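You operate a simulated robot arm through the tools that you are given. There is no shell and no other tool. Be economical: measure what you need, move in short steps, check, and stop when the job is done.

Carry out the task below with a simulated two-armed robot. There is one attempt and no reset: what you move stays moved.

JOB
Put the regulator on the lower shelf of the fitting bench. Put the bush on the low shelf of the right rack away on the top of the grey stand. Close the tall cabinet right door. Do these in any order. Set down upright: regulator.

Only the result counts: the job must be done as asked and must still hold three seconds after the hand-in. Knocking over, shifting, dropping, spilling or breaking anything else fails it.

ROBOT AND FRAMES
Two 6-joint arms with three-finger grippers on one trunk, on a base that drives. Base frame: it is fixed to the floor where the robot stands at the start and does not move with it; the origin is under the middle of the robot, x ahead of it, y to its left, z up; the surface under the hand at the start is at about z = 840. Units: mm, degrees, N and s.
The left shoulder is at the start at [21, 170, 1458], the right one opposite. With the tool pointing down near the work surface each hand reaches from about 340 to 620 mm from the robot's upright axis, wherever it stands, measured 20 degrees to its own side. Places, roughly: bush [7000, 9250, 750]; lower shelf of the fitting bench [700, 400, 200]; tall cabinet right door [1500, 19200, 1000]; top of the grey stand [4400, 11100, 700]. Payload 2.2 kg a hand.
The tool frame of a hand sits at the grasp point between the pads (the TCP): z along the fingers, y along the line on which they close. The tips reach 25 mm beyond it. Largest opening 104 mm; the body of the gripper starts 74 mm behind the TCP.
Orientation is that of the tool frame in the base frame, as [roll, pitch, yaw] about the fixed x, y, z axes, in that order (R = Rz(yaw) Ry(pitch) Rx(roll)). With the fingers straight down and closing along the base's y, the tool's x points along the base's -x, its y along +y and its z along -z.

CONTROLS
- The arms move only by the tool send_rows. It takes "left_deltas", "right_deltas" or both (then of equal length, played together; a hand with none holds still); each is one flat list of numbers, 7 for each row, row after row: the finger opening in mm, from 0 to 104, then the shift along the tool's x, y, z in mm, then the turn, a rotation vector about the tool's x, y, z in degrees. In form: [claw, tx, ty, tz, ax, ay, az, claw, tx, ty, tz, ax, ay, az, ...]. A call has 1 to 20 rows; each row is the pose to reach, as a shift and turn from the pose commanded when the call began, along the tool's axes at that moment. Each row takes 0.2 s and may step no farther than 50 mm and 8.6 degrees from the row before; otherwise, or with a gripper value out of range, the whole call is refused. Where a pose cannot be reached the arm comes as near as it can. A force on the tool above 40 N (or 10 N above the force at the start of the call, whichever is more), or a blocked arm, ends the call early, and 0.2 s more pass. The fingers move at their own pace and stop on an object; they squeeze with about 32 N. The grip force told is the motor's: it shows also when the fingers shut on nothing. Time passes only in rows, and 0.2 s behind the last, so rows that repeat a pose let the fingers close. It gives the time, the measured TCP pose, the force on the tool (base axes), the opening and the grip force at its end, in the units of the frame above (readings bear some noise), with the torque about the TCP (base axes, N m) and any sound that the robot's microphone picked up.
- Cameras (640 x 400 px; columns grow to the right, rows downward): "scene" is now at [148.1, -35.2, 1343.8]; the picture's right is [-0.41, -0.91, 0.00], its down [-0.59, 0.27, -0.76] and it looks along [0.69, -0.31, -0.65] (base axes); focal length 260 px, centre (320, 200). "left" rides on the left gripper at [82, -3, -104] in its tool frame; the picture's right is [0.04, 1.00, 0.00], its down [-0.75, 0.03, -0.66] and it looks along [-0.66, 0.03, 0.75] (tool axes); focal length 256 px, centre (320, 200). "right" rides on the right gripper at [82, 3, -104] in its tool frame; the picture's right is [-0.04, 1.00, 0.00], its down [-0.75, -0.03, -0.66] and it looks along [-0.66, -0.03, 0.75] (tool axes); focal length 256 px, centre (320, 200). There is no depth. A picture from a camera that has moved, and an enlarged one, comes with that camera's place and axes in the base frame and with its lens.
- camera(camera): a new picture of that camera. It takes no simulated time.
- raise_lower(by): slides the trunk up (or, below 0, down) by that many mm; the arms and the scene camera ride with it, the base frame stays. It gives what a move gives, with no picture.
- roll_base(legs): drives the robot by 1 to 6 legs, each [ahead, left, turn to the left] in mm, mm and degrees, along the robot's own axes; the way and the turn of a leg run together, so that a leg with both is an arc; at most 1500 mm and 180 degrees a leg. The arms and the cameras ride along, it lands a little off, and it stops where it bumps. It gives what a move gives.
- pan_tilt(pan, tilt): turns the head with the scene camera to pan (to the left, within 60 degrees either way) and tilt (down, from -29 to 69), counted from straight ahead of the robot. It gives what a move gives.
- enlarge(camera, box): a new picture of the part [left, top, right, bottom] of that camera's present view, enlarged. It takes no simulated time.
- finish_job(): hands the job in; it is judged then, once.

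Go step by step. Nothing tells you exact positions but the pictures and the camera data: compare them with the known pose of the tool, close in by small moves and look again before you grip or let go. The budget is 165 turns and 138 pictures, counting those below and the enlarged ones. Unless the task says otherwise, let go and move clear before handing in, and close with one line.

The tools are called after "Call:" as name(argument=value, ...) on one line, values as JSON. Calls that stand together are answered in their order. send_rows: Moves the arms, as the interface text tells. Its arguments: {"type":"object","properties":{"left_deltas":{"type":"array"},"right_deltas":{"type":"array"}},"required":[]} The other tools are called the same way: raise_lower (by) slides the trunk up or down; roll_base (legs) drives the base; pan_tilt (pan, tilt) turns the head that bears the scene camera; camera (camera) takes a picture; enlarge (camera, box) takes an enlarged picture of a part of a camera's view; finish_job () hands the job in.

At the start:

```text
clock: 0.0
left_tcp_pos: [627.0, 57.9, 1160.3]
left_ee_rot: [180.0, 0.0, -179.9]
left_wrist_force: [0.2, 0.7, -0.1]
left_ft_torque: [-0.01, -0.03, 0.03]
left_width: 104.1
left_grip_force: 0.1
right_tcp_pos: [475.7, -411.0, 1085.8]
right_ee_rot: [-179.9, 0.1, -180.0]
right_wrist_force: [-0.8, 0.5, 0.0]
right_ft_torque: [0.0, 0.01, 0.0]
right_width: 104.2
right_grip_force: 0.1
trunk travel left (down, up): [-650.0, 92.0]
robot x, y, heading: [1.5, 0.6, 0.2]
head pan, tilt: [-24.3, 40.3]
```

scene: 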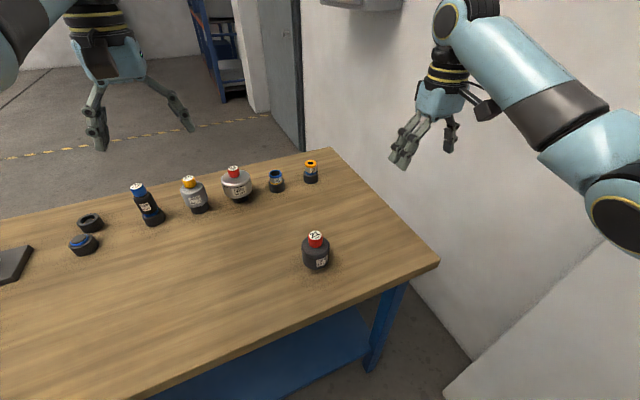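
right: 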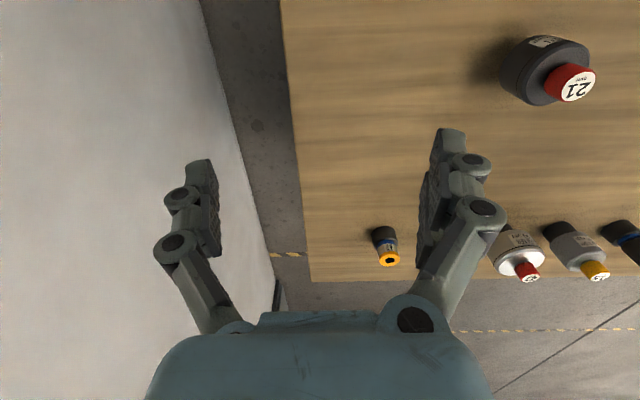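
left: 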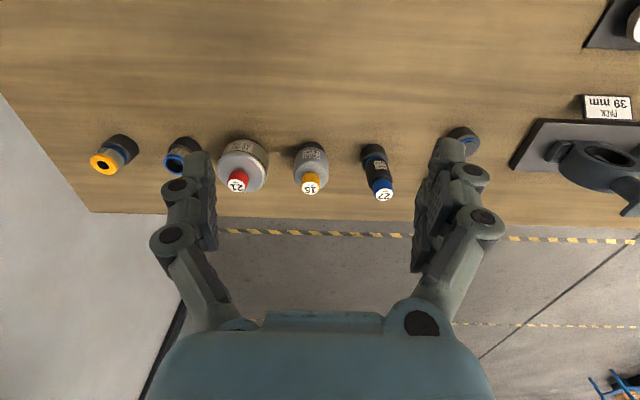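

I see a bench with several fittings, and I need to find out which one is the regulator. I'll look closer at the objects and further left.

Call:
enlarge(camera="scene", box=[60, 140, 360, 290])

Call:
pan_tilt(pan=25, tilt=40)

Call:
camera(camera="scene")

```text
2.13 times, centred on (210, 215) of scene
camera zoom: at [148.1, -35.2, 1343.8], right [-0.41, -0.91, 0.0], down [-0.59, 0.27, -0.76], along [0.69, -0.31, -0.65], focal length 555 px, centre (555, 168)
```

zoom: 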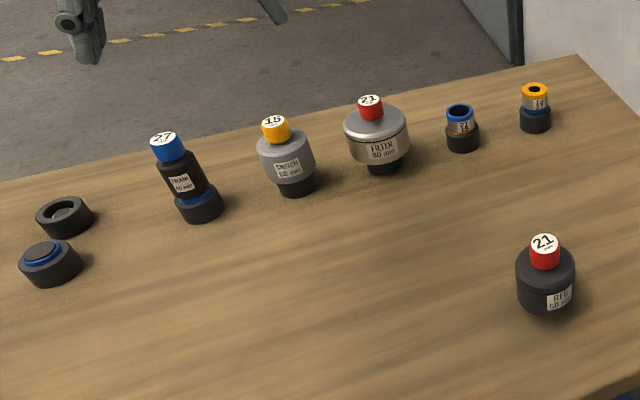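

```text
clock: 1.2
left_tcp_pos: [626.2, 58.7, 1159.2]
left_ee_rot: [179.9, 0.0, 180.0]
left_wrist_force: [0.1, -1.3, -0.1]
left_ft_torque: [-0.03, -0.03, -0.02]
left_width: 104.1
left_grip_force: 0.1
right_tcp_pos: [474.9, -411.0, 1085.9]
right_ee_rot: [180.0, 0.0, -179.9]
right_wrist_force: [-1.0, -1.0, 0.1]
right_ft_torque: [0.0, -0.03, 0.0]
right_width: 104.0
right_grip_force: 0.0
trunk travel left (down, up): [-650.0, 92.0]
robot x, y, heading: [0.4, -0.5, -0.1]
head pan, tilt: [25.0, 40.0]
```

```text
133 pictures are left
camera scene: at [147.9, 35.6, 1344.2], right [0.42, -0.91, 0.0], down [-0.58, -0.27, -0.77], along [0.69, 0.32, -0.64], focal length 260 px, centre (320, 200)
```

scene: 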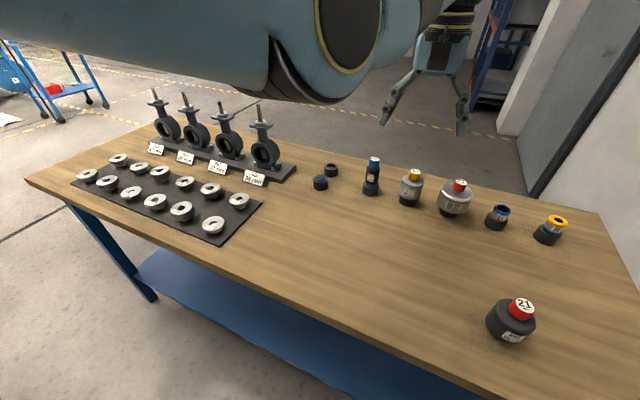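

The regulator is the dark fitting with the red cap, labelled "REG", at about [490, -178]. Next I'll look at the shelf under the bench.

Call:
roll_base(legs=[[-700, 0, 0]])

Call:
pan_tilt(pan=0, tilt=45)

Call:
camera(camera="scene")

```text
clock: 5.0
left_tcp_pos: [-58.4, 52.2, 1159.3]
left_ee_rot: [-180.0, -0.1, 178.6]
left_wrist_force: [-0.2, 0.1, -0.5]
left_ft_torque: [0.03, 0.01, -0.01]
left_width: 103.9
left_grip_force: 0.1
right_tcp_pos: [-220.6, -415.3, 1086.4]
right_ee_rot: [180.0, 0.0, 178.7]
right_wrist_force: [-0.5, -0.1, 0.5]
right_ft_torque: [-0.01, 0.02, 0.01]
right_width: 104.1
right_grip_force: 0.0
trunk travel left (down, up): [-650.0, 92.0]
robot x, y, heading: [-686.7, 8.4, -1.4]
head pan, tilt: [25.0, 40.0]
```

```text
clock: 5.8
left_tcp_pos: [-57.4, 51.4, 1160.0]
left_ee_rot: [-180.0, 0.0, 178.7]
left_wrist_force: [-0.5, -0.4, -0.7]
left_ft_torque: [-0.02, 0.0, -0.01]
left_width: 104.0
left_grip_force: 0.0
right_tcp_pos: [-220.7, -414.2, 1085.1]
right_ee_rot: [179.9, 0.0, 178.8]
right_wrist_force: [0.1, 0.6, -0.4]
right_ft_torque: [0.04, 0.02, -0.06]
right_width: 104.0
right_grip_force: 0.1
trunk travel left (down, up): [-650.0, 92.0]
robot x, y, heading: [-680.8, 8.0, -1.5]
head pan, tilt: [0.0, 45.0]
```

```text
132 pictures are left
camera scene: at [-534.1, 4.2, 1337.0], right [-0.02, -1.0, 0.0], down [-0.71, 0.02, -0.71], along [0.71, -0.02, -0.71], focal length 260 px, centre (320, 200)
```

scene: 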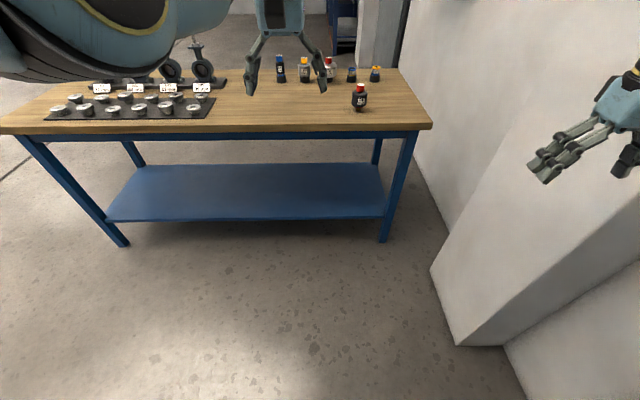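

The shelf is clear, with its front edge at about x≈455. I'll tilt the right hand 45° forward and tuck the left hand in.

Call:
send_rows(left_deltas=[104, 42, 20, 0, 0, 0, 0, 104, 84, 40, 0, 0, 0, 0, 104, 126, 60, 0, 0, 0, 0, 104, 168, 80, 0, 0, 0, 0, 104, 210, 100, 0, 0, 0, 0, 104, 250, 120, 0, 0, 0, 0], right_deltas=[104, 0, 0, 0, 0, -7.5, 0, 104, 0, 0, 0, 0, -15, 0, 104, 0, 0, 0, 0, -22.5, 0, 104, 0, 0, 0, 0, -30, 0, 104, 0, 0, 0, 0, -37.5, 0, 104, 0, 0, 0, 0, -45, 0])

Call:
camera(camera="right")

Call:
camera(camera="scene")

```text
clock: 7.1
left_tcp_pos: [-196.1, 206.2, 1084.2]
left_ee_rot: [171.0, 4.5, -178.1]
left_wrist_force: [0.4, 0.3, 0.0]
left_ft_torque: [-0.02, -0.02, -0.01]
left_width: 104.1
left_grip_force: 0.1
left hand out of reach, approached as far as the arm can: row 2, 3, 4, 5, 6
right_tcp_pos: [-222.1, -414.2, 1086.5]
right_ee_rot: [179.9, 39.5, 178.6]
right_wrist_force: [-0.1, -0.3, 0.2]
right_ft_torque: [-0.05, 0.02, 0.0]
right_width: 104.0
right_grip_force: 0.0
trunk travel left (down, up): [-650.0, 92.0]
robot x, y, heading: [-685.8, 8.0, -1.6]
head pan, tilt: [0.0, 45.0]
stopped in row 6 (left hand): the arm was blocked; the commanded pose is now the measured one
```

```text
131 pictures are left
camera right: at [-350.7, -406.8, 1114.7], right [0.05, 1.0, 0.03], down [0.16, -0.03, 0.99], along [0.98, -0.05, -0.17], focal length 256 px, centre (320, 200)
```

right: 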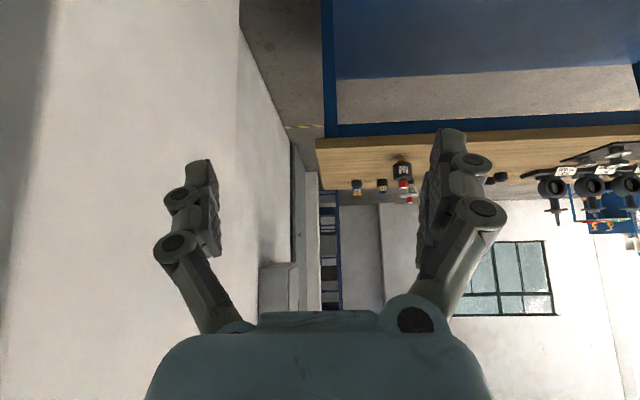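

```text
130 pictures are left
camera scene: at [-536.1, 4.8, 1337.2], right [-0.02, -1.0, 0.0], down [-0.71, 0.02, -0.71], along [0.71, -0.02, -0.71], focal length 260 px, centre (320, 200)
```

scene: 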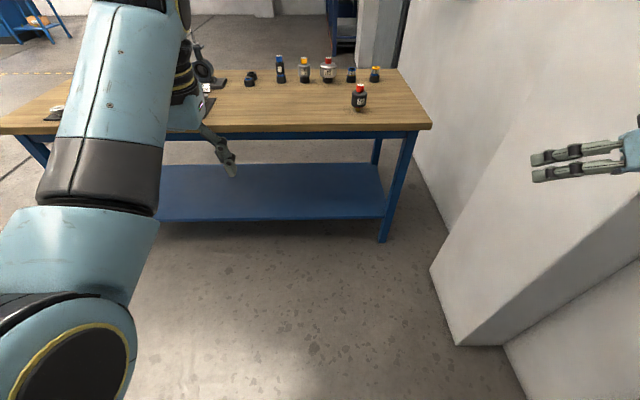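

The right hand is tilted and facing forward. I'll drive back up to the bench, where the regulator should sit about 520 mm out on the right arm's side.

Call:
roll_base(legs=[[685, 0, 1.6]])

Call:
pan_tilt(pan=-24, tilt=45)

Call:
camera(camera="scene")

Call:
camera(camera="right")

```text
clock: 10.9
left_tcp_pos: [491.4, 205.5, 1084.0]
left_ee_rot: [170.9, 4.5, -176.9]
left_wrist_force: [-0.7, -0.2, 0.0]
left_ft_torque: [-0.02, 0.03, 0.0]
left_width: 104.0
left_grip_force: 0.0
right_tcp_pos: [478.3, -413.3, 1084.3]
right_ee_rot: [-180.0, 39.3, 179.9]
right_wrist_force: [-0.6, 0.9, -0.9]
right_ft_torque: [0.0, 0.04, 0.01]
right_width: 104.1
right_grip_force: 0.0
trunk travel left (down, up): [-650.0, 92.0]
robot x, y, heading: [7.8, 3.1, -0.5]
head pan, tilt: [0.0, 45.0]
```

```text
clock: 11.8
left_tcp_pos: [491.5, 207.0, 1084.0]
left_ee_rot: [170.8, 4.5, -176.9]
left_wrist_force: [0.1, -0.1, 0.2]
left_ft_torque: [-0.02, 0.02, -0.01]
left_width: 104.0
left_grip_force: 0.0
right_tcp_pos: [476.4, -412.6, 1085.2]
right_ee_rot: [179.9, 39.3, 179.8]
right_wrist_force: [-0.3, -0.2, 0.1]
right_ft_torque: [-0.03, 0.01, 0.02]
right_width: 103.9
right_grip_force: 0.0
trunk travel left (down, up): [-650.0, 92.0]
robot x, y, heading: [0.3, -1.0, 0.0]
head pan, tilt: [-24.0, 45.0]
```

```text
129 pictures are left
camera scene: at [147.3, -34.6, 1337.0], right [-0.41, -0.91, 0.0], down [-0.65, 0.29, -0.71], along [0.65, -0.29, -0.71], focal length 260 px, centre (320, 200)
```

scene: 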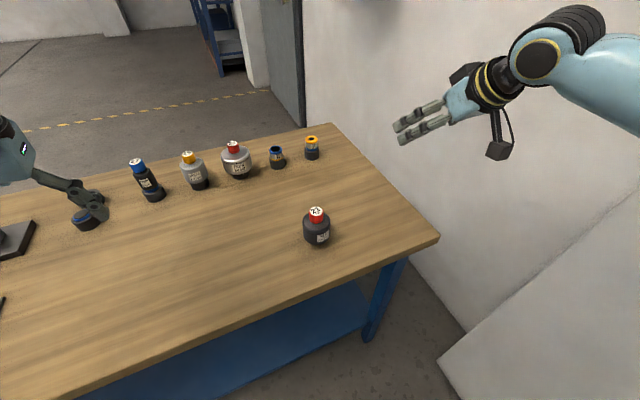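

```text
128 pictures are left
camera right: at [348.1, -409.3, 1114.0], right [0.03, 1.0, 0.03], down [0.17, -0.03, 0.99], along [0.99, -0.03, -0.17], focal length 256 px, centre (320, 200)
```

right: 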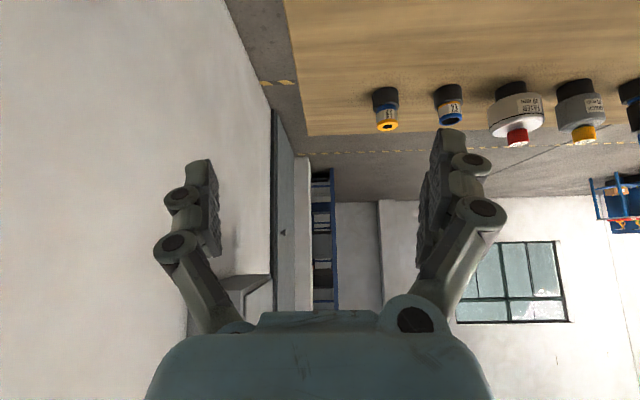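

I'll zoom in on the regulator to get a precise position.

Call:
enlarge(camera="scene", box=[268, 195, 364, 255])

```text
6.67 times, centred on (316, 225) of scene
camera zoom: at [147.3, -34.6, 1337.0], right [-0.41, -0.91, 0.0], down [-0.65, 0.29, -0.71], along [0.65, -0.29, -0.71], focal length 1734 px, centre (347, 33)
```

zoom: 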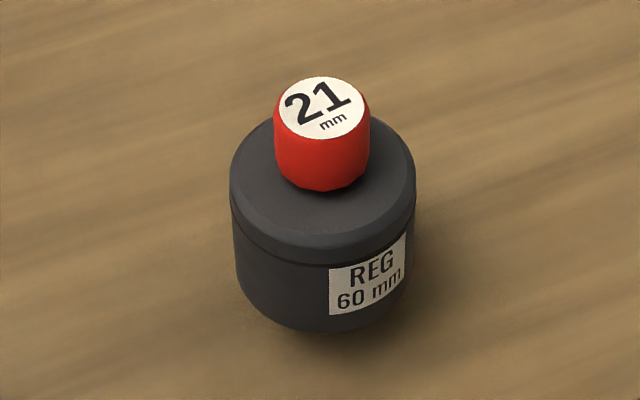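

The regulator's axis is at about [500, -182], with the body roughly 840–882 and 60 mm wide. I'll move to a pre-grasp point back along the 45° approach.

Call:
send_rows(right_deltas=[104, 21.8, 38.5, 10.3, 0, -1, 0, 104, 43.6, 77, 20.7, 0, -2, 0, 104, 65.4, 115.5, 31, 0, -3, 0, 104, 87.3, 154, 41.4, 0, -4, 0, 104, 109, 192.5, 51.7, 0, -5, 0, 104, 130.9, 231, 62.1, 0, -5.7, 0, 104, 130.9, 231, 62.1, 0, -5.7, 0])

Call:
camera(camera="scene")

Call:
camera(camera="right")

```text
clock: 13.4
left_tcp_pos: [491.7, 206.3, 1084.3]
left_ee_rot: [170.9, 4.5, -176.8]
left_wrist_force: [0.3, -0.3, 0.3]
left_ft_torque: [-0.01, 0.03, 0.03]
left_width: 104.2
left_grip_force: 0.1
right_tcp_pos: [420.1, -202.3, 958.5]
right_ee_rot: [-176.1, 45.7, -176.5]
right_wrist_force: [-0.5, -0.1, -1.2]
right_ft_torque: [0.02, 0.01, -0.02]
right_width: 104.0
right_grip_force: 0.1
trunk travel left (down, up): [-650.0, 92.0]
robot x, y, heading: [4.3, -2.6, -0.0]
head pan, tilt: [-24.0, 45.0]
```

```text
126 pictures are left
camera scene: at [147.4, -35.0, 1337.0], right [-0.41, -0.91, 0.0], down [-0.65, 0.29, -0.71], along [0.65, -0.29, -0.71], focal length 260 px, centre (320, 200)
```

scene: 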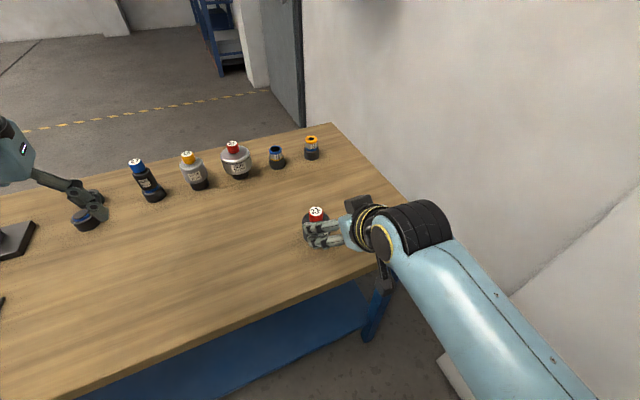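

```text
125 pictures are left
camera right: at [288.7, -199.6, 972.5], right [0.02, 1.0, -0.02], down [0.05, 0.02, 1.0], along [1.0, -0.02, -0.05], focal length 256 px, centre (320, 200)
```

right: 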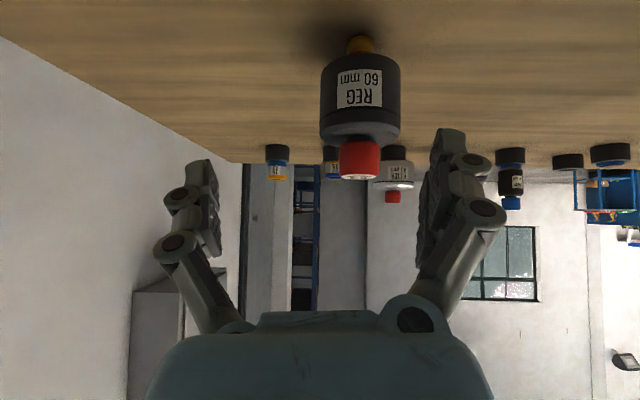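

The regulator actually stands on a narrow brass foot: the body is at z≈862–905 with its axis near [486, -175]. I'll check that the arm has settled.

Call:
send_rows(right_deltas=[104, 0, 0, 0, 0, 0, 0, 104, 0, 0, 0, 0, 0, 0])

```text
clock: 14.0
left_tcp_pos: [490.4, 207.6, 1083.4]
left_ee_rot: [170.9, 4.5, -176.9]
left_wrist_force: [-0.5, 0.5, -0.1]
left_ft_torque: [-0.01, 0.0, 0.04]
left_width: 104.2
left_grip_force: 0.0
right_tcp_pos: [418.1, -201.5, 957.5]
right_ee_rot: [-176.2, 45.6, -176.6]
right_wrist_force: [-0.1, -0.2, 0.3]
right_ft_torque: [0.0, -0.01, 0.0]
right_width: 104.0
right_grip_force: 0.0
trunk travel left (down, up): [-650.0, 92.0]
robot x, y, heading: [1.5, 0.1, -0.1]
head pan, tilt: [-24.0, 45.0]
```

There's a steady offset, so the arm is near its inner limit. I'll back off 100 mm and extend forward to a pre-grasp point.

Call:
roll_base(legs=[[-100, 0, 0]])

Call:
send_rows(right_deltas=[104, -30, 5, 30, 0, 0, 0, 104, -50, 8, 45, 0, 0, 0, 104, -60, 10, 60, 0, 0, 0, 104, -60, 10, 60, 0, 0, 0])

```text
clock: 15.2
left_tcp_pos: [389.9, 205.8, 1084.1]
left_ee_rot: [170.8, 4.6, -177.0]
left_wrist_force: [0.0, 0.1, -0.3]
left_ft_torque: [0.0, -0.02, -0.02]
left_width: 104.1
left_grip_force: 0.2
right_tcp_pos: [316.9, -201.8, 956.6]
right_ee_rot: [-176.3, 45.5, -176.7]
right_wrist_force: [0.3, 0.2, 1.1]
right_ft_torque: [0.01, -0.02, 0.03]
right_width: 103.8
right_grip_force: 0.1
trunk travel left (down, up): [-650.0, 92.0]
robot x, y, heading: [-96.7, -0.7, -0.3]
head pan, tilt: [-24.0, 45.0]
```

```text
clock: 16.2
left_tcp_pos: [390.9, 205.9, 1083.7]
left_ee_rot: [170.8, 4.7, -177.0]
left_wrist_force: [-0.1, 0.4, 0.9]
left_ft_torque: [0.03, -0.04, -0.02]
left_width: 103.9
left_grip_force: 0.1
right_tcp_pos: [402.1, -190.4, 955.3]
right_ee_rot: [-176.3, 45.4, -176.6]
right_wrist_force: [-0.6, -0.2, 0.2]
right_ft_torque: [0.02, -0.01, 0.0]
right_width: 104.0
right_grip_force: 0.1
trunk travel left (down, up): [-650.0, 92.0]
robot x, y, heading: [-95.6, -2.5, -0.4]
head pan, tilt: [-24.0, 45.0]
```

The pose has settled with a slight roll error. I'll correct the orientation and y here, then look.

Call:
send_rows(right_deltas=[104, -5, 8, -5, -0.6, 0.2, 1.2, 104, -9, 15, -10, -1.27, 0.5, 2.39, 104, -9, 15, -10, -1.27, 0.5, 2.39])

Call:
camera(camera="right")

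Call:
enlarge(camera="scene", box=[240, 120, 480, 270])

```text
clock: 17.0
left_tcp_pos: [392.2, 206.4, 1084.2]
left_ee_rot: [171.0, 4.6, -177.0]
left_wrist_force: [1.1, -0.4, 0.7]
left_ft_torque: [-0.01, 0.03, 0.02]
left_width: 104.1
left_grip_force: 0.0
right_tcp_pos: [401.9, -190.5, 966.8]
right_ee_rot: [-177.5, 45.0, -178.2]
right_wrist_force: [0.3, 0.2, 0.8]
right_ft_torque: [0.02, 0.03, -0.01]
right_width: 103.9
right_grip_force: 0.1
trunk travel left (down, up): [-650.0, 92.0]
robot x, y, heading: [-96.8, 2.8, -0.3]
head pan, tilt: [-24.0, 45.0]
```

```text
124 pictures are left
camera right: at [271.1, -185.4, 981.8], right [0.03, 1.0, 0.0], down [0.07, 0.0, 1.0], along [1.0, -0.03, -0.07], focal length 256 px, centre (320, 200)
```

right: 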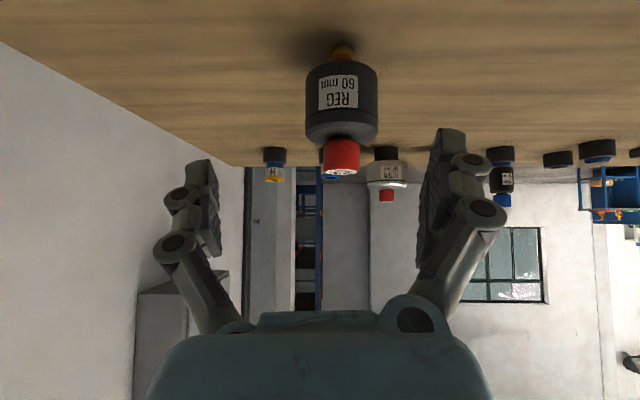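

```text
2.67 times, centred on (360, 195) of scene
camera zoom: at [48.1, -34.2, 1337.0], right [-0.41, -0.91, 0.0], down [-0.65, 0.29, -0.71], along [0.64, -0.29, -0.71], focal length 694 px, centre (213, 213)
```

zoom: 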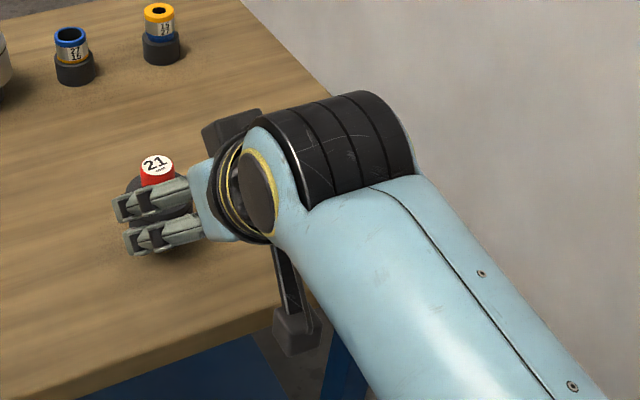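

The arm won't go farther in y, so I'll shift the robot 70 mm left to work in better range.

Call:
roll_base(legs=[[0, 70, 0]])

Call:
send_rows(right_deltas=[104, 0, -25, 0, -0.4, 0, 0.8, 104, 0, -54, 0, -0.8, 0, 1.6, 104, 0, -54, 0, -0.8, 0, 1.6])

Call:
camera(camera="right")

```text
clock: 18.0
left_tcp_pos: [391.8, 276.7, 1083.5]
left_ee_rot: [171.0, 4.6, -177.0]
left_wrist_force: [-0.4, 0.4, 0.5]
left_ft_torque: [-0.06, 0.02, -0.01]
left_width: 104.2
left_grip_force: 0.0
right_tcp_pos: [402.5, -118.8, 966.7]
right_ee_rot: [-177.3, 44.9, -178.1]
right_wrist_force: [-0.1, 1.1, 0.6]
right_ft_torque: [-0.06, 0.01, -0.08]
right_width: 104.1
right_grip_force: 0.0
trunk travel left (down, up): [-650.0, 92.0]
robot x, y, heading: [-96.9, 68.1, -0.4]
head pan, tilt: [-24.0, 45.0]
```

```text
clock: 18.8
left_tcp_pos: [392.5, 275.3, 1084.7]
left_ee_rot: [170.9, 4.4, -177.0]
left_wrist_force: [-1.2, -0.6, -0.6]
left_ft_torque: [-0.01, -0.01, -0.01]
left_width: 104.1
left_grip_force: 0.1
right_tcp_pos: [402.2, -175.8, 967.6]
right_ee_rot: [-179.8, 45.0, 179.5]
right_wrist_force: [-0.7, 0.9, -0.6]
right_ft_torque: [0.02, 0.02, -0.06]
right_width: 104.1
right_grip_force: 0.1
trunk travel left (down, up): [-650.0, 92.0]
robot x, y, heading: [-93.7, 69.4, -0.3]
head pan, tilt: [-24.0, 45.0]
```

```text
122 pictures are left
camera right: at [270.7, -170.0, 984.1], right [0.04, 1.0, 0.03], down [0.07, -0.03, 1.0], along [1.0, -0.04, -0.07], focal length 256 px, centre (320, 200)
```

right: 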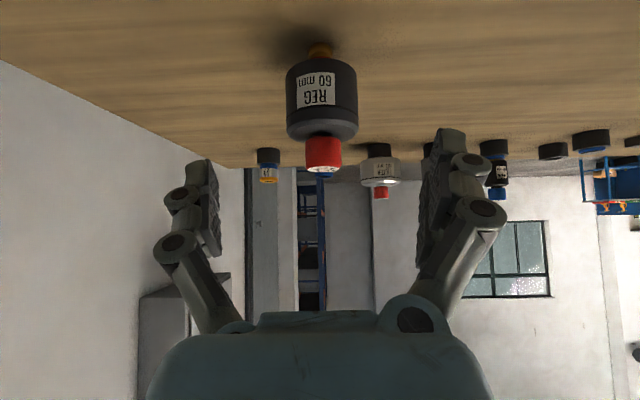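

Well aligned now: the regulator axis is near [486, -178], body mid-height about 884. I'll advance along the tool axis.

Call:
send_rows(right_deltas=[104, 0, -2, 40, 0, 0, 0, 104, 0, -2, 80, 0, 0, 0, 104, 0, -2, 118, 0, 0, 0, 104, 0, -2, 118, 0, 0, 0])

Call:
camera(camera="right")

Call:
enlarge(camera="scene", box=[240, 120, 480, 270])

```text
clock: 19.8
left_tcp_pos: [390.8, 274.4, 1084.4]
left_ee_rot: [170.9, 4.5, -177.0]
left_wrist_force: [-0.8, -0.2, 0.0]
left_ft_torque: [0.06, -0.01, 0.0]
left_width: 103.9
left_grip_force: 0.1
right_tcp_pos: [486.1, -179.4, 884.9]
right_ee_rot: [-179.8, 45.0, 179.5]
right_wrist_force: [0.2, 0.0, 0.4]
right_ft_torque: [-0.01, 0.01, -0.01]
right_width: 104.0
right_grip_force: 0.1
trunk travel left (down, up): [-650.0, 92.0]
robot x, y, heading: [-98.5, 64.8, -0.4]
head pan, tilt: [-24.0, 45.0]
```

```text
121 pictures are left
camera right: at [355.4, -173.5, 899.7], right [0.04, 1.0, 0.03], down [0.07, -0.03, 1.0], along [1.0, -0.04, -0.07], focal length 256 px, centre (320, 200)
```

right: 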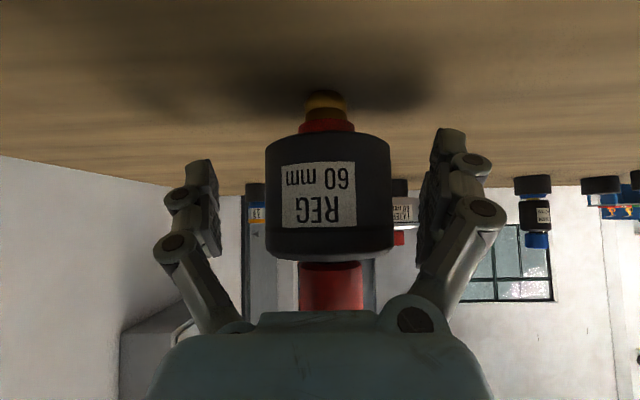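

```text
2.67 times, centred on (360, 195) of scene
camera zoom: at [47.4, 34.1, 1337.1], right [-0.41, -0.91, 0.0], down [-0.64, 0.29, -0.71], along [0.65, -0.29, -0.71], focal length 694 px, centre (213, 213)
```

zoom: 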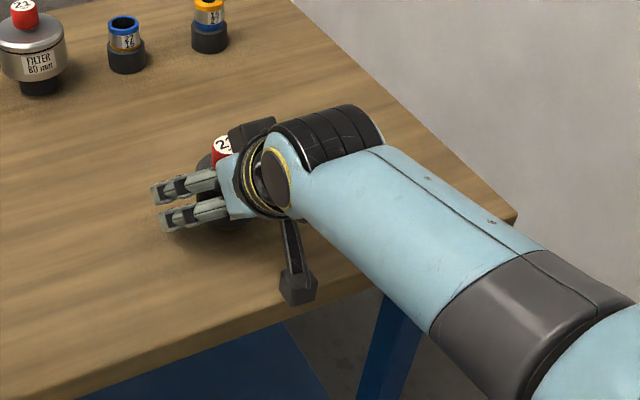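

The pads straddle the body. After a small centring shift, I'll close the fingers.

Call:
send_rows(right_deltas=[104, 0.7, 3, -6.4, 0, 0, 0, 80, 0.7, 3, -6.4, 0, 0, 0, 60, 0.7, 3, -6.4, 0, 0, 0, 40, 0.7, 3, -6.4, 0, 0, 0, 40, 0.7, 3, -6.4, 0, 0, 0, 40, 0.7, 3, -6.4, 0, 0, 0])

Call:
camera(camera="right")

```text
clock: 21.2
left_tcp_pos: [392.2, 275.2, 1085.0]
left_ee_rot: [170.9, 4.6, -176.9]
left_wrist_force: [-0.9, 0.5, 0.2]
left_ft_torque: [-0.02, -0.01, -0.03]
left_width: 103.6
left_grip_force: 0.1
right_tcp_pos: [481.4, -174.8, 886.9]
right_ee_rot: [-179.9, 44.9, 179.6]
right_wrist_force: [0.8, 1.5, 0.3]
right_ft_torque: [-0.01, -0.05, 0.01]
right_width: 59.4
right_grip_force: 32.3
trunk travel left (down, up): [-650.0, 92.0]
robot x, y, heading: [-97.0, 70.6, -0.4]
head pan, tilt: [-24.0, 45.0]
```

```text
119 pictures are left
camera right: at [351.0, -170.0, 902.6], right [0.04, 1.0, 0.03], down [0.07, -0.03, 1.0], along [1.0, -0.04, -0.07], focal length 256 px, centre (320, 200)
```

right: 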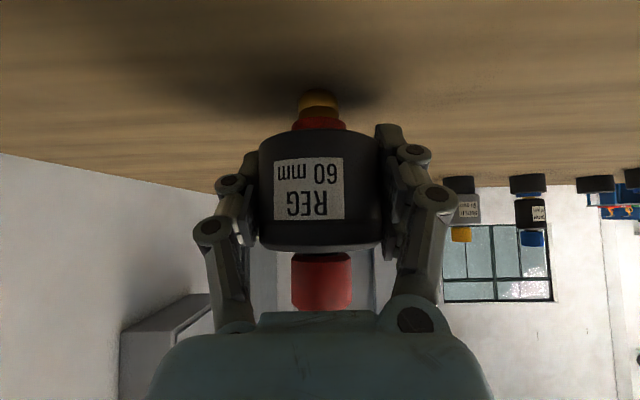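

Gripped firmly, with the TCP 47 mm above the foot. I'll lift straight up and check.

Call:
send_rows(right_deltas=[40, -10, 0, -10, 0, 0, 0, 40, -30, 0, -30, 0, 0, 0, 40, -55, 0, -55, 0, 0, 0, 40, -75, 0, -75, 0, 0, 0, 40, -75, 0, -75, 0, 0, 0])

Call:
camera(camera="right")

Call:
roll_base(legs=[[-550, 60, 0.4]])

```text
clock: 22.4
left_tcp_pos: [393.2, 274.7, 1083.6]
left_ee_rot: [170.9, 4.5, -177.0]
left_wrist_force: [-0.3, -0.4, 0.4]
left_ft_torque: [0.02, 0.0, 0.03]
left_width: 103.9
left_grip_force: 0.2
right_tcp_pos: [481.3, -176.4, 994.5]
right_ee_rot: [-179.8, 44.9, 179.5]
right_wrist_force: [0.6, -0.1, -4.1]
right_ft_torque: [-0.01, 0.04, 0.0]
right_width: 59.2
right_grip_force: 31.9
trunk travel left (down, up): [-650.0, 92.0]
robot x, y, heading: [-96.9, 68.7, 0.1]
head pan, tilt: [-24.0, 45.0]
```

```text
118 pictures are left
camera right: at [351.2, -171.5, 1010.4], right [0.04, 1.0, 0.03], down [0.07, -0.03, 1.0], along [1.0, -0.04, -0.07], focal length 256 px, centre (320, 200)
```

right: 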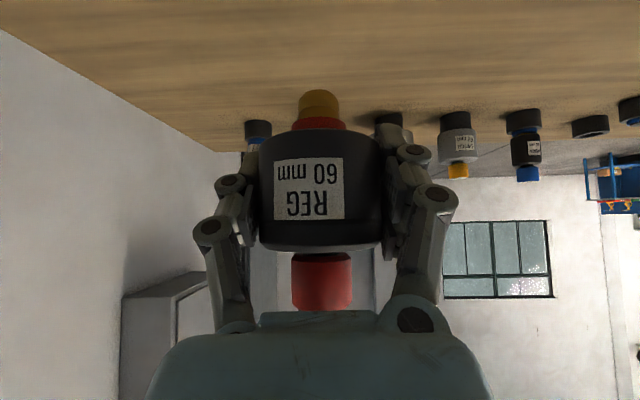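

```text
clock: 25.6
left_tcp_pos: [-158.3, 338.0, 1084.4]
left_ee_rot: [170.9, 4.5, -176.9]
left_wrist_force: [-0.1, 0.1, 0.7]
left_ft_torque: [0.04, -0.05, 0.0]
left_width: 104.0
left_grip_force: 0.1
right_tcp_pos: [-67.4, -111.7, 994.4]
right_ee_rot: [-179.8, 45.1, 179.7]
right_wrist_force: [-0.6, -0.2, -3.6]
right_ft_torque: [0.0, -0.01, -0.03]
right_width: 59.4
right_grip_force: 31.7
trunk travel left (down, up): [-650.0, 92.0]
robot x, y, heading: [-641.7, 125.9, 0.1]
head pan, tilt: [-24.0, 45.0]
```

Lifted cleanly. I'll swing the left arm out to the side so it stays clear of the bench when I lower the trunk.

Call:
send_rows(left_deltas=[104, 20, 36, 0, 0, 0, 0, 104, 40, 72, 0, 0, 0, 0, 104, 60, 108, 0, 0, 0, 0, 104, 80, 144, 0, 0, 0, 0, 104, 100, 180, 0, 0, 0, 0, 104, 125, 216, 0, 0, 0, 0, 104, 150, 252, 0, 0, 0, 0, 104, 175, 288, 0, 0, 0, 0, 104, 200, 324, 0, 0, 0, 0, 104, 230, 354, 0, 0, 0, 0, 104, 260, 384, 0, 0, 0, 0, 104, 290, 414, 0, 0, 0, 0])

Call:
pan_tilt(pan=40, tilt=30)

Call:
camera(camera="scene")

```text
clock: 28.1
left_tcp_pos: [-336.7, 581.4, 1111.9]
left_ee_rot: [170.9, 4.5, -176.8]
left_wrist_force: [0.2, -0.8, -0.1]
left_ft_torque: [0.01, 0.0, 0.01]
left_width: 104.0
left_grip_force: 0.0
left hand out of reach, approached as far as the arm can: row 1, 2, 3, 4, 5, 8, 9, 10, 11, 12
right_tcp_pos: [-67.9, -111.6, 994.2]
right_ee_rot: [-179.7, 45.0, 179.6]
right_wrist_force: [-0.2, 1.4, -3.5]
right_ft_torque: [-0.03, -0.04, 0.06]
right_width: 59.3
right_grip_force: 31.8
trunk travel left (down, up): [-650.0, 92.0]
robot x, y, heading: [-646.4, 133.7, 0.1]
head pan, tilt: [-24.0, 45.0]
```

```text
clock: 29.5
left_tcp_pos: [-336.8, 581.1, 1110.5]
left_ee_rot: [170.9, 4.5, -176.8]
left_wrist_force: [0.5, 0.7, -0.5]
left_ft_torque: [0.0, 0.0, 0.0]
left_width: 103.8
left_grip_force: 0.0
right_tcp_pos: [-67.9, -112.6, 994.3]
right_ee_rot: [-179.8, 44.9, 179.7]
right_wrist_force: [-0.5, -0.5, -3.8]
right_ft_torque: [-0.01, -0.03, 0.01]
right_width: 59.5
right_grip_force: 31.9
trunk travel left (down, up): [-650.0, 92.0]
robot x, y, heading: [-646.4, 124.4, -0.1]
head pan, tilt: [40.0, 30.0]
```

```text
117 pictures are left
camera scene: at [-506.4, 188.0, 1359.5], right [0.64, -0.77, 0.0], down [-0.38, -0.32, -0.87], along [0.66, 0.56, -0.5], focal length 260 px, centre (320, 200)
```

scene: 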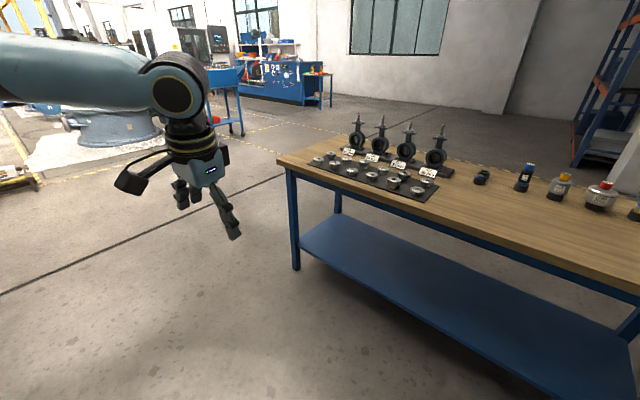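

The left hand is still at 310 ahead; I'll move it farther out and back.

Call:
send_rows(left_deltas=[104, 0, 40, 0, 0, 0, 0, 104, 0, 80, 0, 0, 0, 0, 104, 10, 120, 0, 0, 0, 0, 104, 40, 150, 0, 0, 0, 0, 104, 80, 160, 0, 0, 0, 0, 104, 120, 170, 0, 0, 0, 0, 104, 150, 180, 0, 0, 0, 0])

Call:
raise_lower(by=-640)

Call:
pan_tilt(pan=-15, tilt=20)

Call:
camera(camera="scene")

```text
clock: 31.1
left_tcp_pos: [-324.3, 620.1, 1101.0]
left_ee_rot: [171.0, 4.5, -176.9]
left_wrist_force: [-0.1, 1.4, -0.1]
left_ft_torque: [0.0, 0.03, -0.01]
left_width: 104.1
left_grip_force: 0.0
left hand out of reach, approached as far as the arm can: row 1, 2, 3, 4, 5, 6, 7
right_tcp_pos: [-68.0, -113.7, 995.0]
right_ee_rot: [-179.7, 44.9, 179.7]
right_wrist_force: [0.3, 0.0, -2.8]
right_ft_torque: [0.03, -0.01, -0.01]
right_width: 59.5
right_grip_force: 32.5
trunk travel left (down, up): [-650.0, 92.0]
robot x, y, heading: [-644.5, 129.4, 0.1]
head pan, tilt: [40.0, 30.0]
```

```text
refused: -640 is not a number from -400 to 400
```

```text
clock: 32.3
left_tcp_pos: [-322.8, 619.3, 1101.4]
left_ee_rot: [171.0, 4.5, -176.7]
left_wrist_force: [0.1, -0.6, -0.5]
left_ft_torque: [-0.04, 0.01, 0.03]
left_width: 103.9
left_grip_force: 0.0
right_tcp_pos: [-66.7, -113.3, 994.4]
right_ee_rot: [-179.8, 44.8, 179.6]
right_wrist_force: [-0.1, 0.0, -4.0]
right_ft_torque: [0.02, 0.01, 0.0]
right_width: 59.4
right_grip_force: 32.1
trunk travel left (down, up): [-650.0, 92.0]
robot x, y, heading: [-642.5, 126.4, 0.0]
head pan, tilt: [-15.0, 20.0]
```

```text
116 pictures are left
camera scene: at [-485.8, 105.9, 1375.6], right [-0.26, -0.97, 0.0], down [-0.33, 0.09, -0.94], along [0.91, -0.24, -0.34], focal length 260 px, centre (320, 200)
```

scene: 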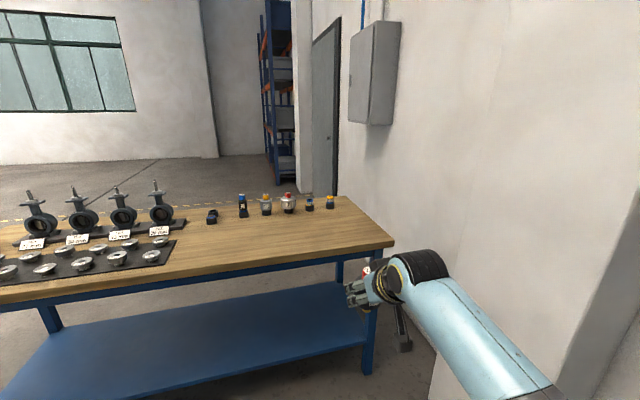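

The left wrist seems limited by the hand's yaw, so I'll yaw it outward while moving.

Call:
send_rows(left_deltas=[104, 0, 0, 0, 0, 0, -8, 104, 0, 0, 0, 0, 0, -16, 104, 0, 0, 0, 0, 0, -24, 104, 0, 0, 0, 0, 0, -32, 104, 0, 0, 0, 0, 0, -40, 104, 10, 20, 0, 0, 0, -48, 104, 30, 50, 0, 0, 0, -55, 104, 60, 75, 0, 0, 0, -60, 104, 90, 95, 0, 0, 0, -60, 104, 120, 110, 0, 0, 0, -60, 104, 150, 120, 0, 0, 0, -60])

Call:
raise_lower(by=-320)

```text
clock: 34.7
left_tcp_pos: [-319.7, 617.8, 1106.0]
left_ee_rot: [179.3, 10.0, -116.5]
left_wrist_force: [0.4, 0.1, -0.4]
left_ft_torque: [-0.01, -0.03, 0.02]
left_width: 104.3
left_grip_force: 0.0
left hand out of reach, approached as far as the arm can: row 2, 3, 4, 5, 6, 7, 8, 9, 10, 11
right_tcp_pos: [-66.6, -112.6, 994.1]
right_ee_rot: [-179.9, 44.9, 179.6]
right_wrist_force: [0.2, -0.5, -2.9]
right_ft_torque: [0.02, 0.0, 0.01]
right_width: 59.1
right_grip_force: 31.7
trunk travel left (down, up): [-650.0, 92.0]
robot x, y, heading: [-646.4, 130.8, -0.0]
head pan, tilt: [-15.0, 20.0]
```

```text
clock: 37.9
left_tcp_pos: [-326.9, 624.8, 759.8]
left_ee_rot: [174.7, 7.7, -117.3]
left_wrist_force: [0.0, -0.2, 0.1]
left_ft_torque: [0.0, 0.02, 0.01]
left_width: 104.0
left_grip_force: 0.2
right_tcp_pos: [-67.8, -112.2, 674.9]
right_ee_rot: [-179.9, 45.0, 179.6]
right_wrist_force: [0.1, 0.5, -3.3]
right_ft_torque: [-0.02, -0.04, 0.01]
right_width: 59.3
right_grip_force: 31.3
trunk travel left (down, up): [-330.0, 412.0]
robot x, y, heading: [-647.3, 126.6, 0.4]
head pan, tilt: [-15.0, 20.0]
```

The left arm is at its sideways limit. Turning the robot 30° left will keep the left hand well behind the bench edge instead, so I'll turn and lower the rest of the way.

Call:
roll_base(legs=[[0, 0, 30]])

Call:
raise_lower(by=-320)

Call:
pan_tilt(pan=-20, tilt=25)

Call:
camera(camera="scene")

```text
clock: 39.8
left_tcp_pos: [-610.5, 717.8, 760.6]
left_ee_rot: [174.6, 7.7, -87.9]
left_wrist_force: [-0.5, -0.1, 0.3]
left_ft_torque: [-0.01, -0.02, 0.0]
left_width: 104.2
left_grip_force: 0.1
right_tcp_pos: [-23.8, 203.4, 674.6]
right_ee_rot: [-179.7, 44.9, -150.9]
right_wrist_force: [-1.3, -0.3, -4.2]
right_ft_torque: [0.01, -0.04, 0.01]
right_width: 59.5
right_grip_force: 31.4
trunk travel left (down, up): [-330.0, 412.0]
robot x, y, heading: [-647.9, 128.8, 29.3]
head pan, tilt: [-15.0, 20.0]
```

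```text
clock: 42.9
left_tcp_pos: [-669.1, 685.1, 359.0]
left_ee_rot: [155.4, -2.5, -88.8]
left_wrist_force: [-0.2, 0.6, 0.4]
left_ft_torque: [-0.01, 0.0, -0.02]
left_width: 103.9
left_grip_force: 0.0
right_tcp_pos: [-22.2, 202.5, 355.2]
right_ee_rot: [-179.8, 45.0, -151.0]
right_wrist_force: [0.8, -0.7, -3.7]
right_ft_torque: [0.02, 0.03, -0.01]
right_width: 59.1
right_grip_force: 32.1
trunk travel left (down, up): [-10.0, 732.0]
robot x, y, heading: [-647.4, 127.9, 29.2]
head pan, tilt: [-15.0, 20.0]
```

```text
clock: 43.6
left_tcp_pos: [-670.1, 684.3, 358.2]
left_ee_rot: [155.4, -2.6, -88.8]
left_wrist_force: [0.6, -1.4, 0.0]
left_ft_torque: [0.02, 0.01, 0.02]
left_width: 104.0
left_grip_force: 0.1
right_tcp_pos: [-24.3, 202.4, 353.9]
right_ee_rot: [-179.8, 44.8, -151.0]
right_wrist_force: [-0.1, 0.1, -3.2]
right_ft_torque: [-0.03, -0.02, -0.03]
right_width: 59.4
right_grip_force: 32.0
trunk travel left (down, up): [-10.0, 732.0]
robot x, y, heading: [-647.2, 128.0, 29.5]
head pan, tilt: [-20.0, 25.0]
```

```text
115 pictures are left
camera scene: at [-467.1, 194.7, 715.0], right [0.16, -0.99, 0.0], down [-0.42, -0.07, -0.91], along [0.89, 0.15, -0.42], focal length 260 px, centre (320, 200)
```

scene: 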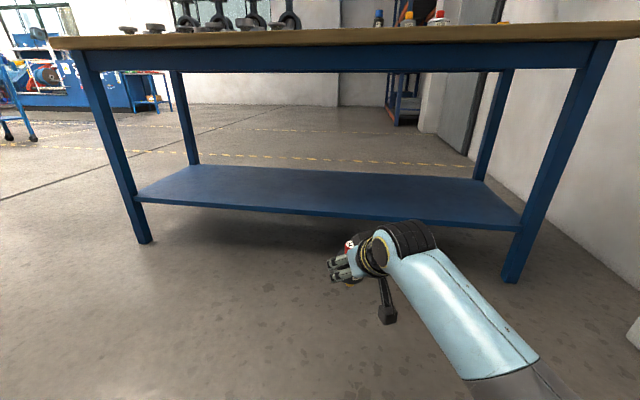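

The shelf front edge triangulates to about x≈413, z≈250. I'll verify with the wrist camera and a zoom.

Call:
camera(camera="right")

Call:
enlarge(camera="scene", box=[110, 140, 350, 290])

Call:
enlarge(camera="scene", box=[340, 140, 580, 290])

```text
114 pictures are left
camera right: at [-139.4, 142.3, 370.3], right [-0.46, 0.89, 0.03], down [0.07, 0.01, 1.0], along [0.89, 0.46, -0.07], focal length 256 px, centre (320, 200)
```

right: 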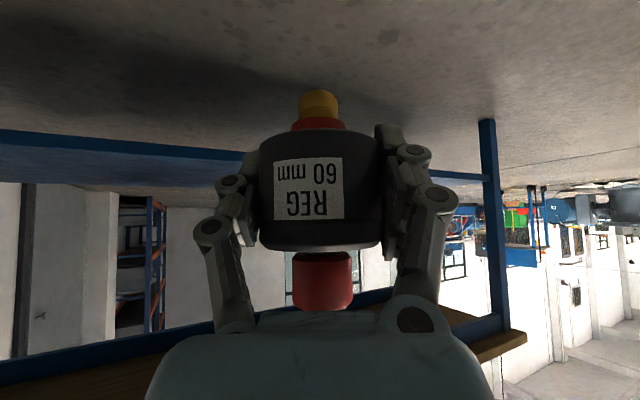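

```text
2.67 times, centred on (230, 215) of scene
camera zoom: at [-467.1, 194.7, 715.0], right [0.16, -0.99, 0.0], down [-0.42, -0.07, -0.91], along [0.89, 0.15, -0.42], focal length 694 px, centre (560, 160)
```

zoom: 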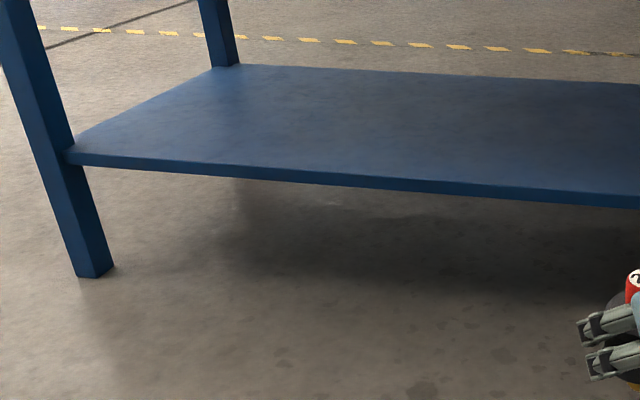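

```text
2.67 times, centred on (460, 215) of scene
camera zoom: at [-467.1, 194.7, 715.0], right [0.16, -0.99, 0.0], down [-0.42, -0.07, -0.91], along [0.89, 0.15, -0.42], focal length 694 px, centre (-53, 160)
```

zoom: 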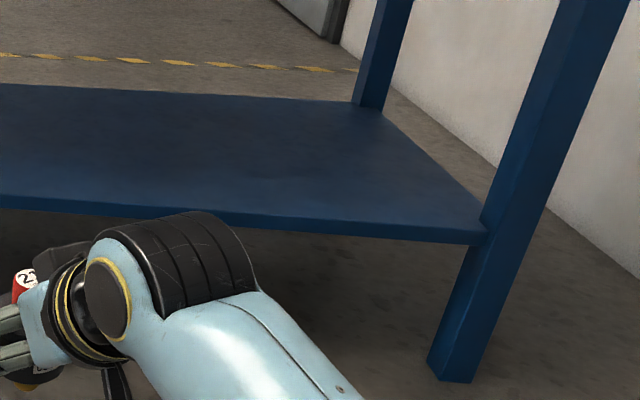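

The shelf top is somewhere around z 230–250, and the regulator's foot is at about 307, so it clears. I'll drive diagonally in, stop short and look.

Call:
roll_base(legs=[[390, -242, 0]])

Call:
camera(camera="scene")

Call:
camera(camera="right")

```text
clock: 46.4
left_tcp_pos: [-204.0, 666.0, 359.2]
left_ee_rot: [155.4, -2.4, -88.5]
left_wrist_force: [0.6, 0.0, 0.5]
left_ft_torque: [0.0, 0.0, 0.02]
left_width: 103.8
left_grip_force: 0.1
right_tcp_pos: [444.2, 187.9, 354.0]
right_ee_rot: [-179.8, 45.0, -150.7]
right_wrist_force: [-0.1, 0.3, -3.4]
right_ft_torque: [0.01, 0.0, 0.03]
right_width: 59.0
right_grip_force: 31.9
trunk travel left (down, up): [-10.0, 732.0]
robot x, y, heading: [-180.9, 110.1, 29.6]
head pan, tilt: [-20.0, 25.0]
```

```text
111 pictures are left
camera scene: at [0.0, 177.0, 715.0], right [0.17, -0.99, 0.0], down [-0.42, -0.07, -0.91], along [0.89, 0.15, -0.42], focal length 260 px, centre (320, 200)
```

scene: 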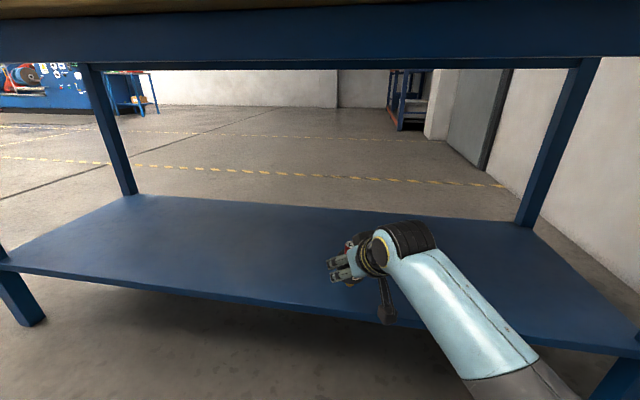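

```text
110 pictures are left
camera right: at [328.0, 126.2, 370.2], right [-0.46, 0.89, 0.03], down [0.07, 0.01, 1.0], along [0.88, 0.46, -0.07], focal length 256 px, centre (320, 200)
```

right: 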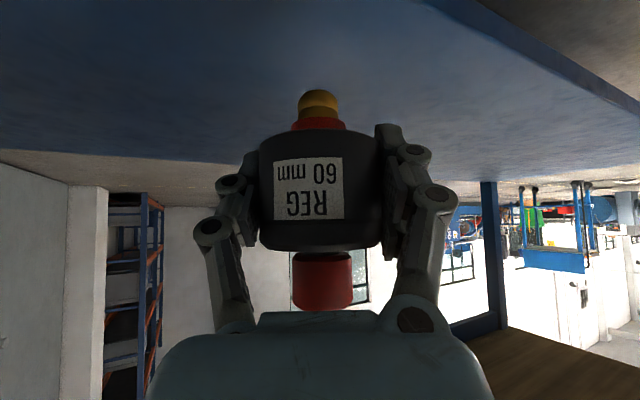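

The refined shelf front edge is x≈415, z≈245. I'll finish the drive in and lower part way.

Call:
roll_base(legs=[[78, -44, 0]])

Call:
send_rows(right_deltas=[40, 12, 0, 12, 0, 0, 0, 40, 24, 0, 24, 0, 0, 0, 40, 29, 0, 29, 0, 0, 0, 40, 29, 0, 29, 0, 0, 0])

Call:
enlarge(camera="scene", box=[280, 180, 520, 330])

Call:
camera(camera="right")

```text
clock: 47.5
left_tcp_pos: [-115.2, 663.0, 359.3]
left_ee_rot: [155.4, -2.5, -88.5]
left_wrist_force: [1.0, -0.4, 0.2]
left_ft_torque: [-0.01, 0.01, 0.02]
left_width: 104.0
left_grip_force: 0.1
right_tcp_pos: [533.1, 182.9, 352.8]
right_ee_rot: [-179.8, 44.9, -150.7]
right_wrist_force: [-0.3, -0.2, -3.7]
right_ft_torque: [-0.01, -0.04, 0.0]
right_width: 59.2
right_grip_force: 32.4
trunk travel left (down, up): [-10.0, 732.0]
robot x, y, heading: [-93.2, 110.2, 29.5]
head pan, tilt: [-20.0, 25.0]
```

```text
clock: 48.5
left_tcp_pos: [-115.2, 664.3, 359.3]
left_ee_rot: [155.4, -2.4, -88.5]
left_wrist_force: [0.2, -0.1, -0.4]
left_ft_torque: [0.02, -0.03, -0.01]
left_width: 104.0
left_grip_force: 0.0
right_tcp_pos: [533.1, 183.3, 311.7]
right_ee_rot: [-179.8, 45.0, -150.7]
right_wrist_force: [0.3, 1.0, -4.7]
right_ft_torque: [0.0, 0.0, -0.01]
right_width: 59.5
right_grip_force: 32.0
trunk travel left (down, up): [-10.0, 732.0]
robot x, y, heading: [-91.1, 106.5, 29.5]
head pan, tilt: [-20.0, 25.0]
```

```text
2.67 times, centred on (400, 255) of scene
camera zoom: at [88.8, 174.1, 715.0], right [0.17, -0.99, 0.0], down [-0.42, -0.07, -0.91], along [0.89, 0.15, -0.42], focal length 694 px, centre (107, 53)
```

zoom: 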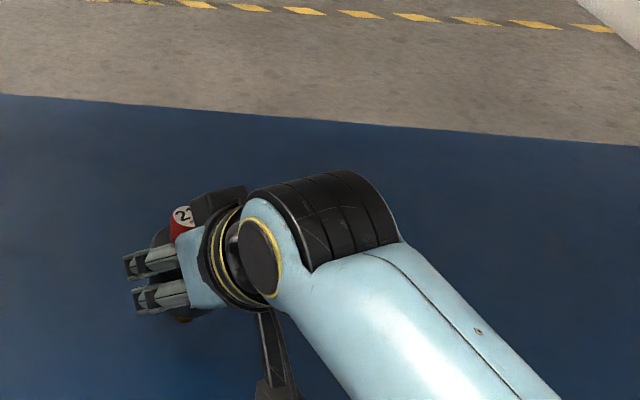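

```text
108 pictures are left
camera right: at [416.8, 123.1, 328.7], right [-0.46, 0.89, 0.03], down [0.08, 0.01, 1.0], along [0.88, 0.46, -0.07], focal length 256 px, centre (320, 200)
```

right: 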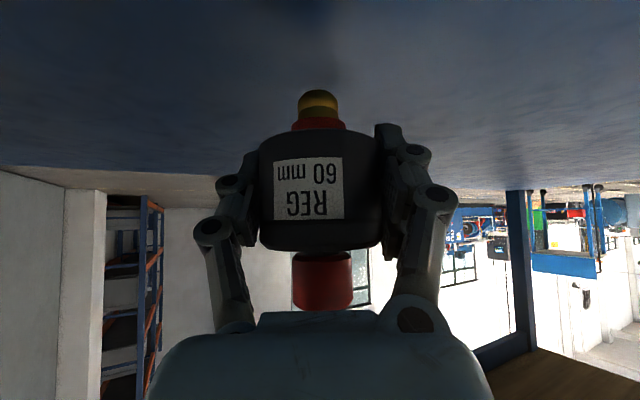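

The shelf is about 235–245 by parallax and the foot is now at about 265. I'll lower in small steps, watching the vertical force.

Call:
send_rows(right_deltas=[40, 5, 0, 5, 0, 0, 0, 40, 10, 0, 10, 0, 0, 0, 40, 10, 0, 10, 0, 0, 0])

Call:
send_rows(right_deltas=[40, 1.5, 0, 1.5, 0, 0, 0, 40, 2.8, 0, 2.8, 0, 0, 0, 40, 2.8, 0, 2.8, 0, 0, 0])

Call:
camera(camera="right")

```text
clock: 49.3
left_tcp_pos: [-115.3, 663.9, 358.2]
left_ee_rot: [155.4, -2.5, -88.5]
left_wrist_force: [-0.4, 0.3, 0.1]
left_ft_torque: [0.04, -0.01, -0.03]
left_width: 104.0
left_grip_force: 0.1
right_tcp_pos: [533.0, 184.2, 299.2]
right_ee_rot: [-179.8, 44.9, -150.6]
right_wrist_force: [-0.3, 0.3, -3.3]
right_ft_torque: [0.02, 0.0, 0.01]
right_width: 59.4
right_grip_force: 31.5
trunk travel left (down, up): [-10.0, 732.0]
robot x, y, heading: [-91.2, 105.9, 29.3]
head pan, tilt: [-20.0, 25.0]
```

```text
clock: 50.1
left_tcp_pos: [-114.7, 663.4, 358.7]
left_ee_rot: [155.4, -2.6, -88.5]
left_wrist_force: [-0.1, 0.1, -0.1]
left_ft_torque: [-0.06, 0.01, -0.01]
left_width: 104.1
left_grip_force: 0.0
right_tcp_pos: [531.6, 183.5, 295.4]
right_ee_rot: [-179.9, 44.9, -150.7]
right_wrist_force: [-0.4, 0.7, -4.1]
right_ft_torque: [0.02, 0.01, 0.02]
right_width: 59.4
right_grip_force: 32.2
trunk travel left (down, up): [-10.0, 732.0]
robot x, y, heading: [-92.3, 108.2, 29.6]
head pan, tilt: [-20.0, 25.0]
```

```text
107 pictures are left
camera right: at [416.8, 123.4, 310.8], right [-0.46, 0.89, 0.03], down [0.08, 0.01, 1.0], along [0.88, 0.46, -0.07], focal length 256 px, centre (320, 200)
```

right: 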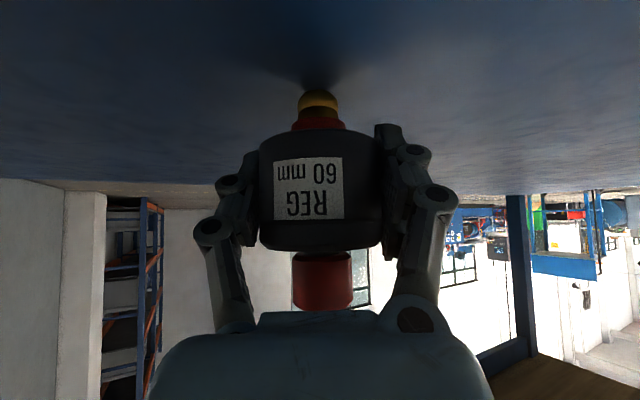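

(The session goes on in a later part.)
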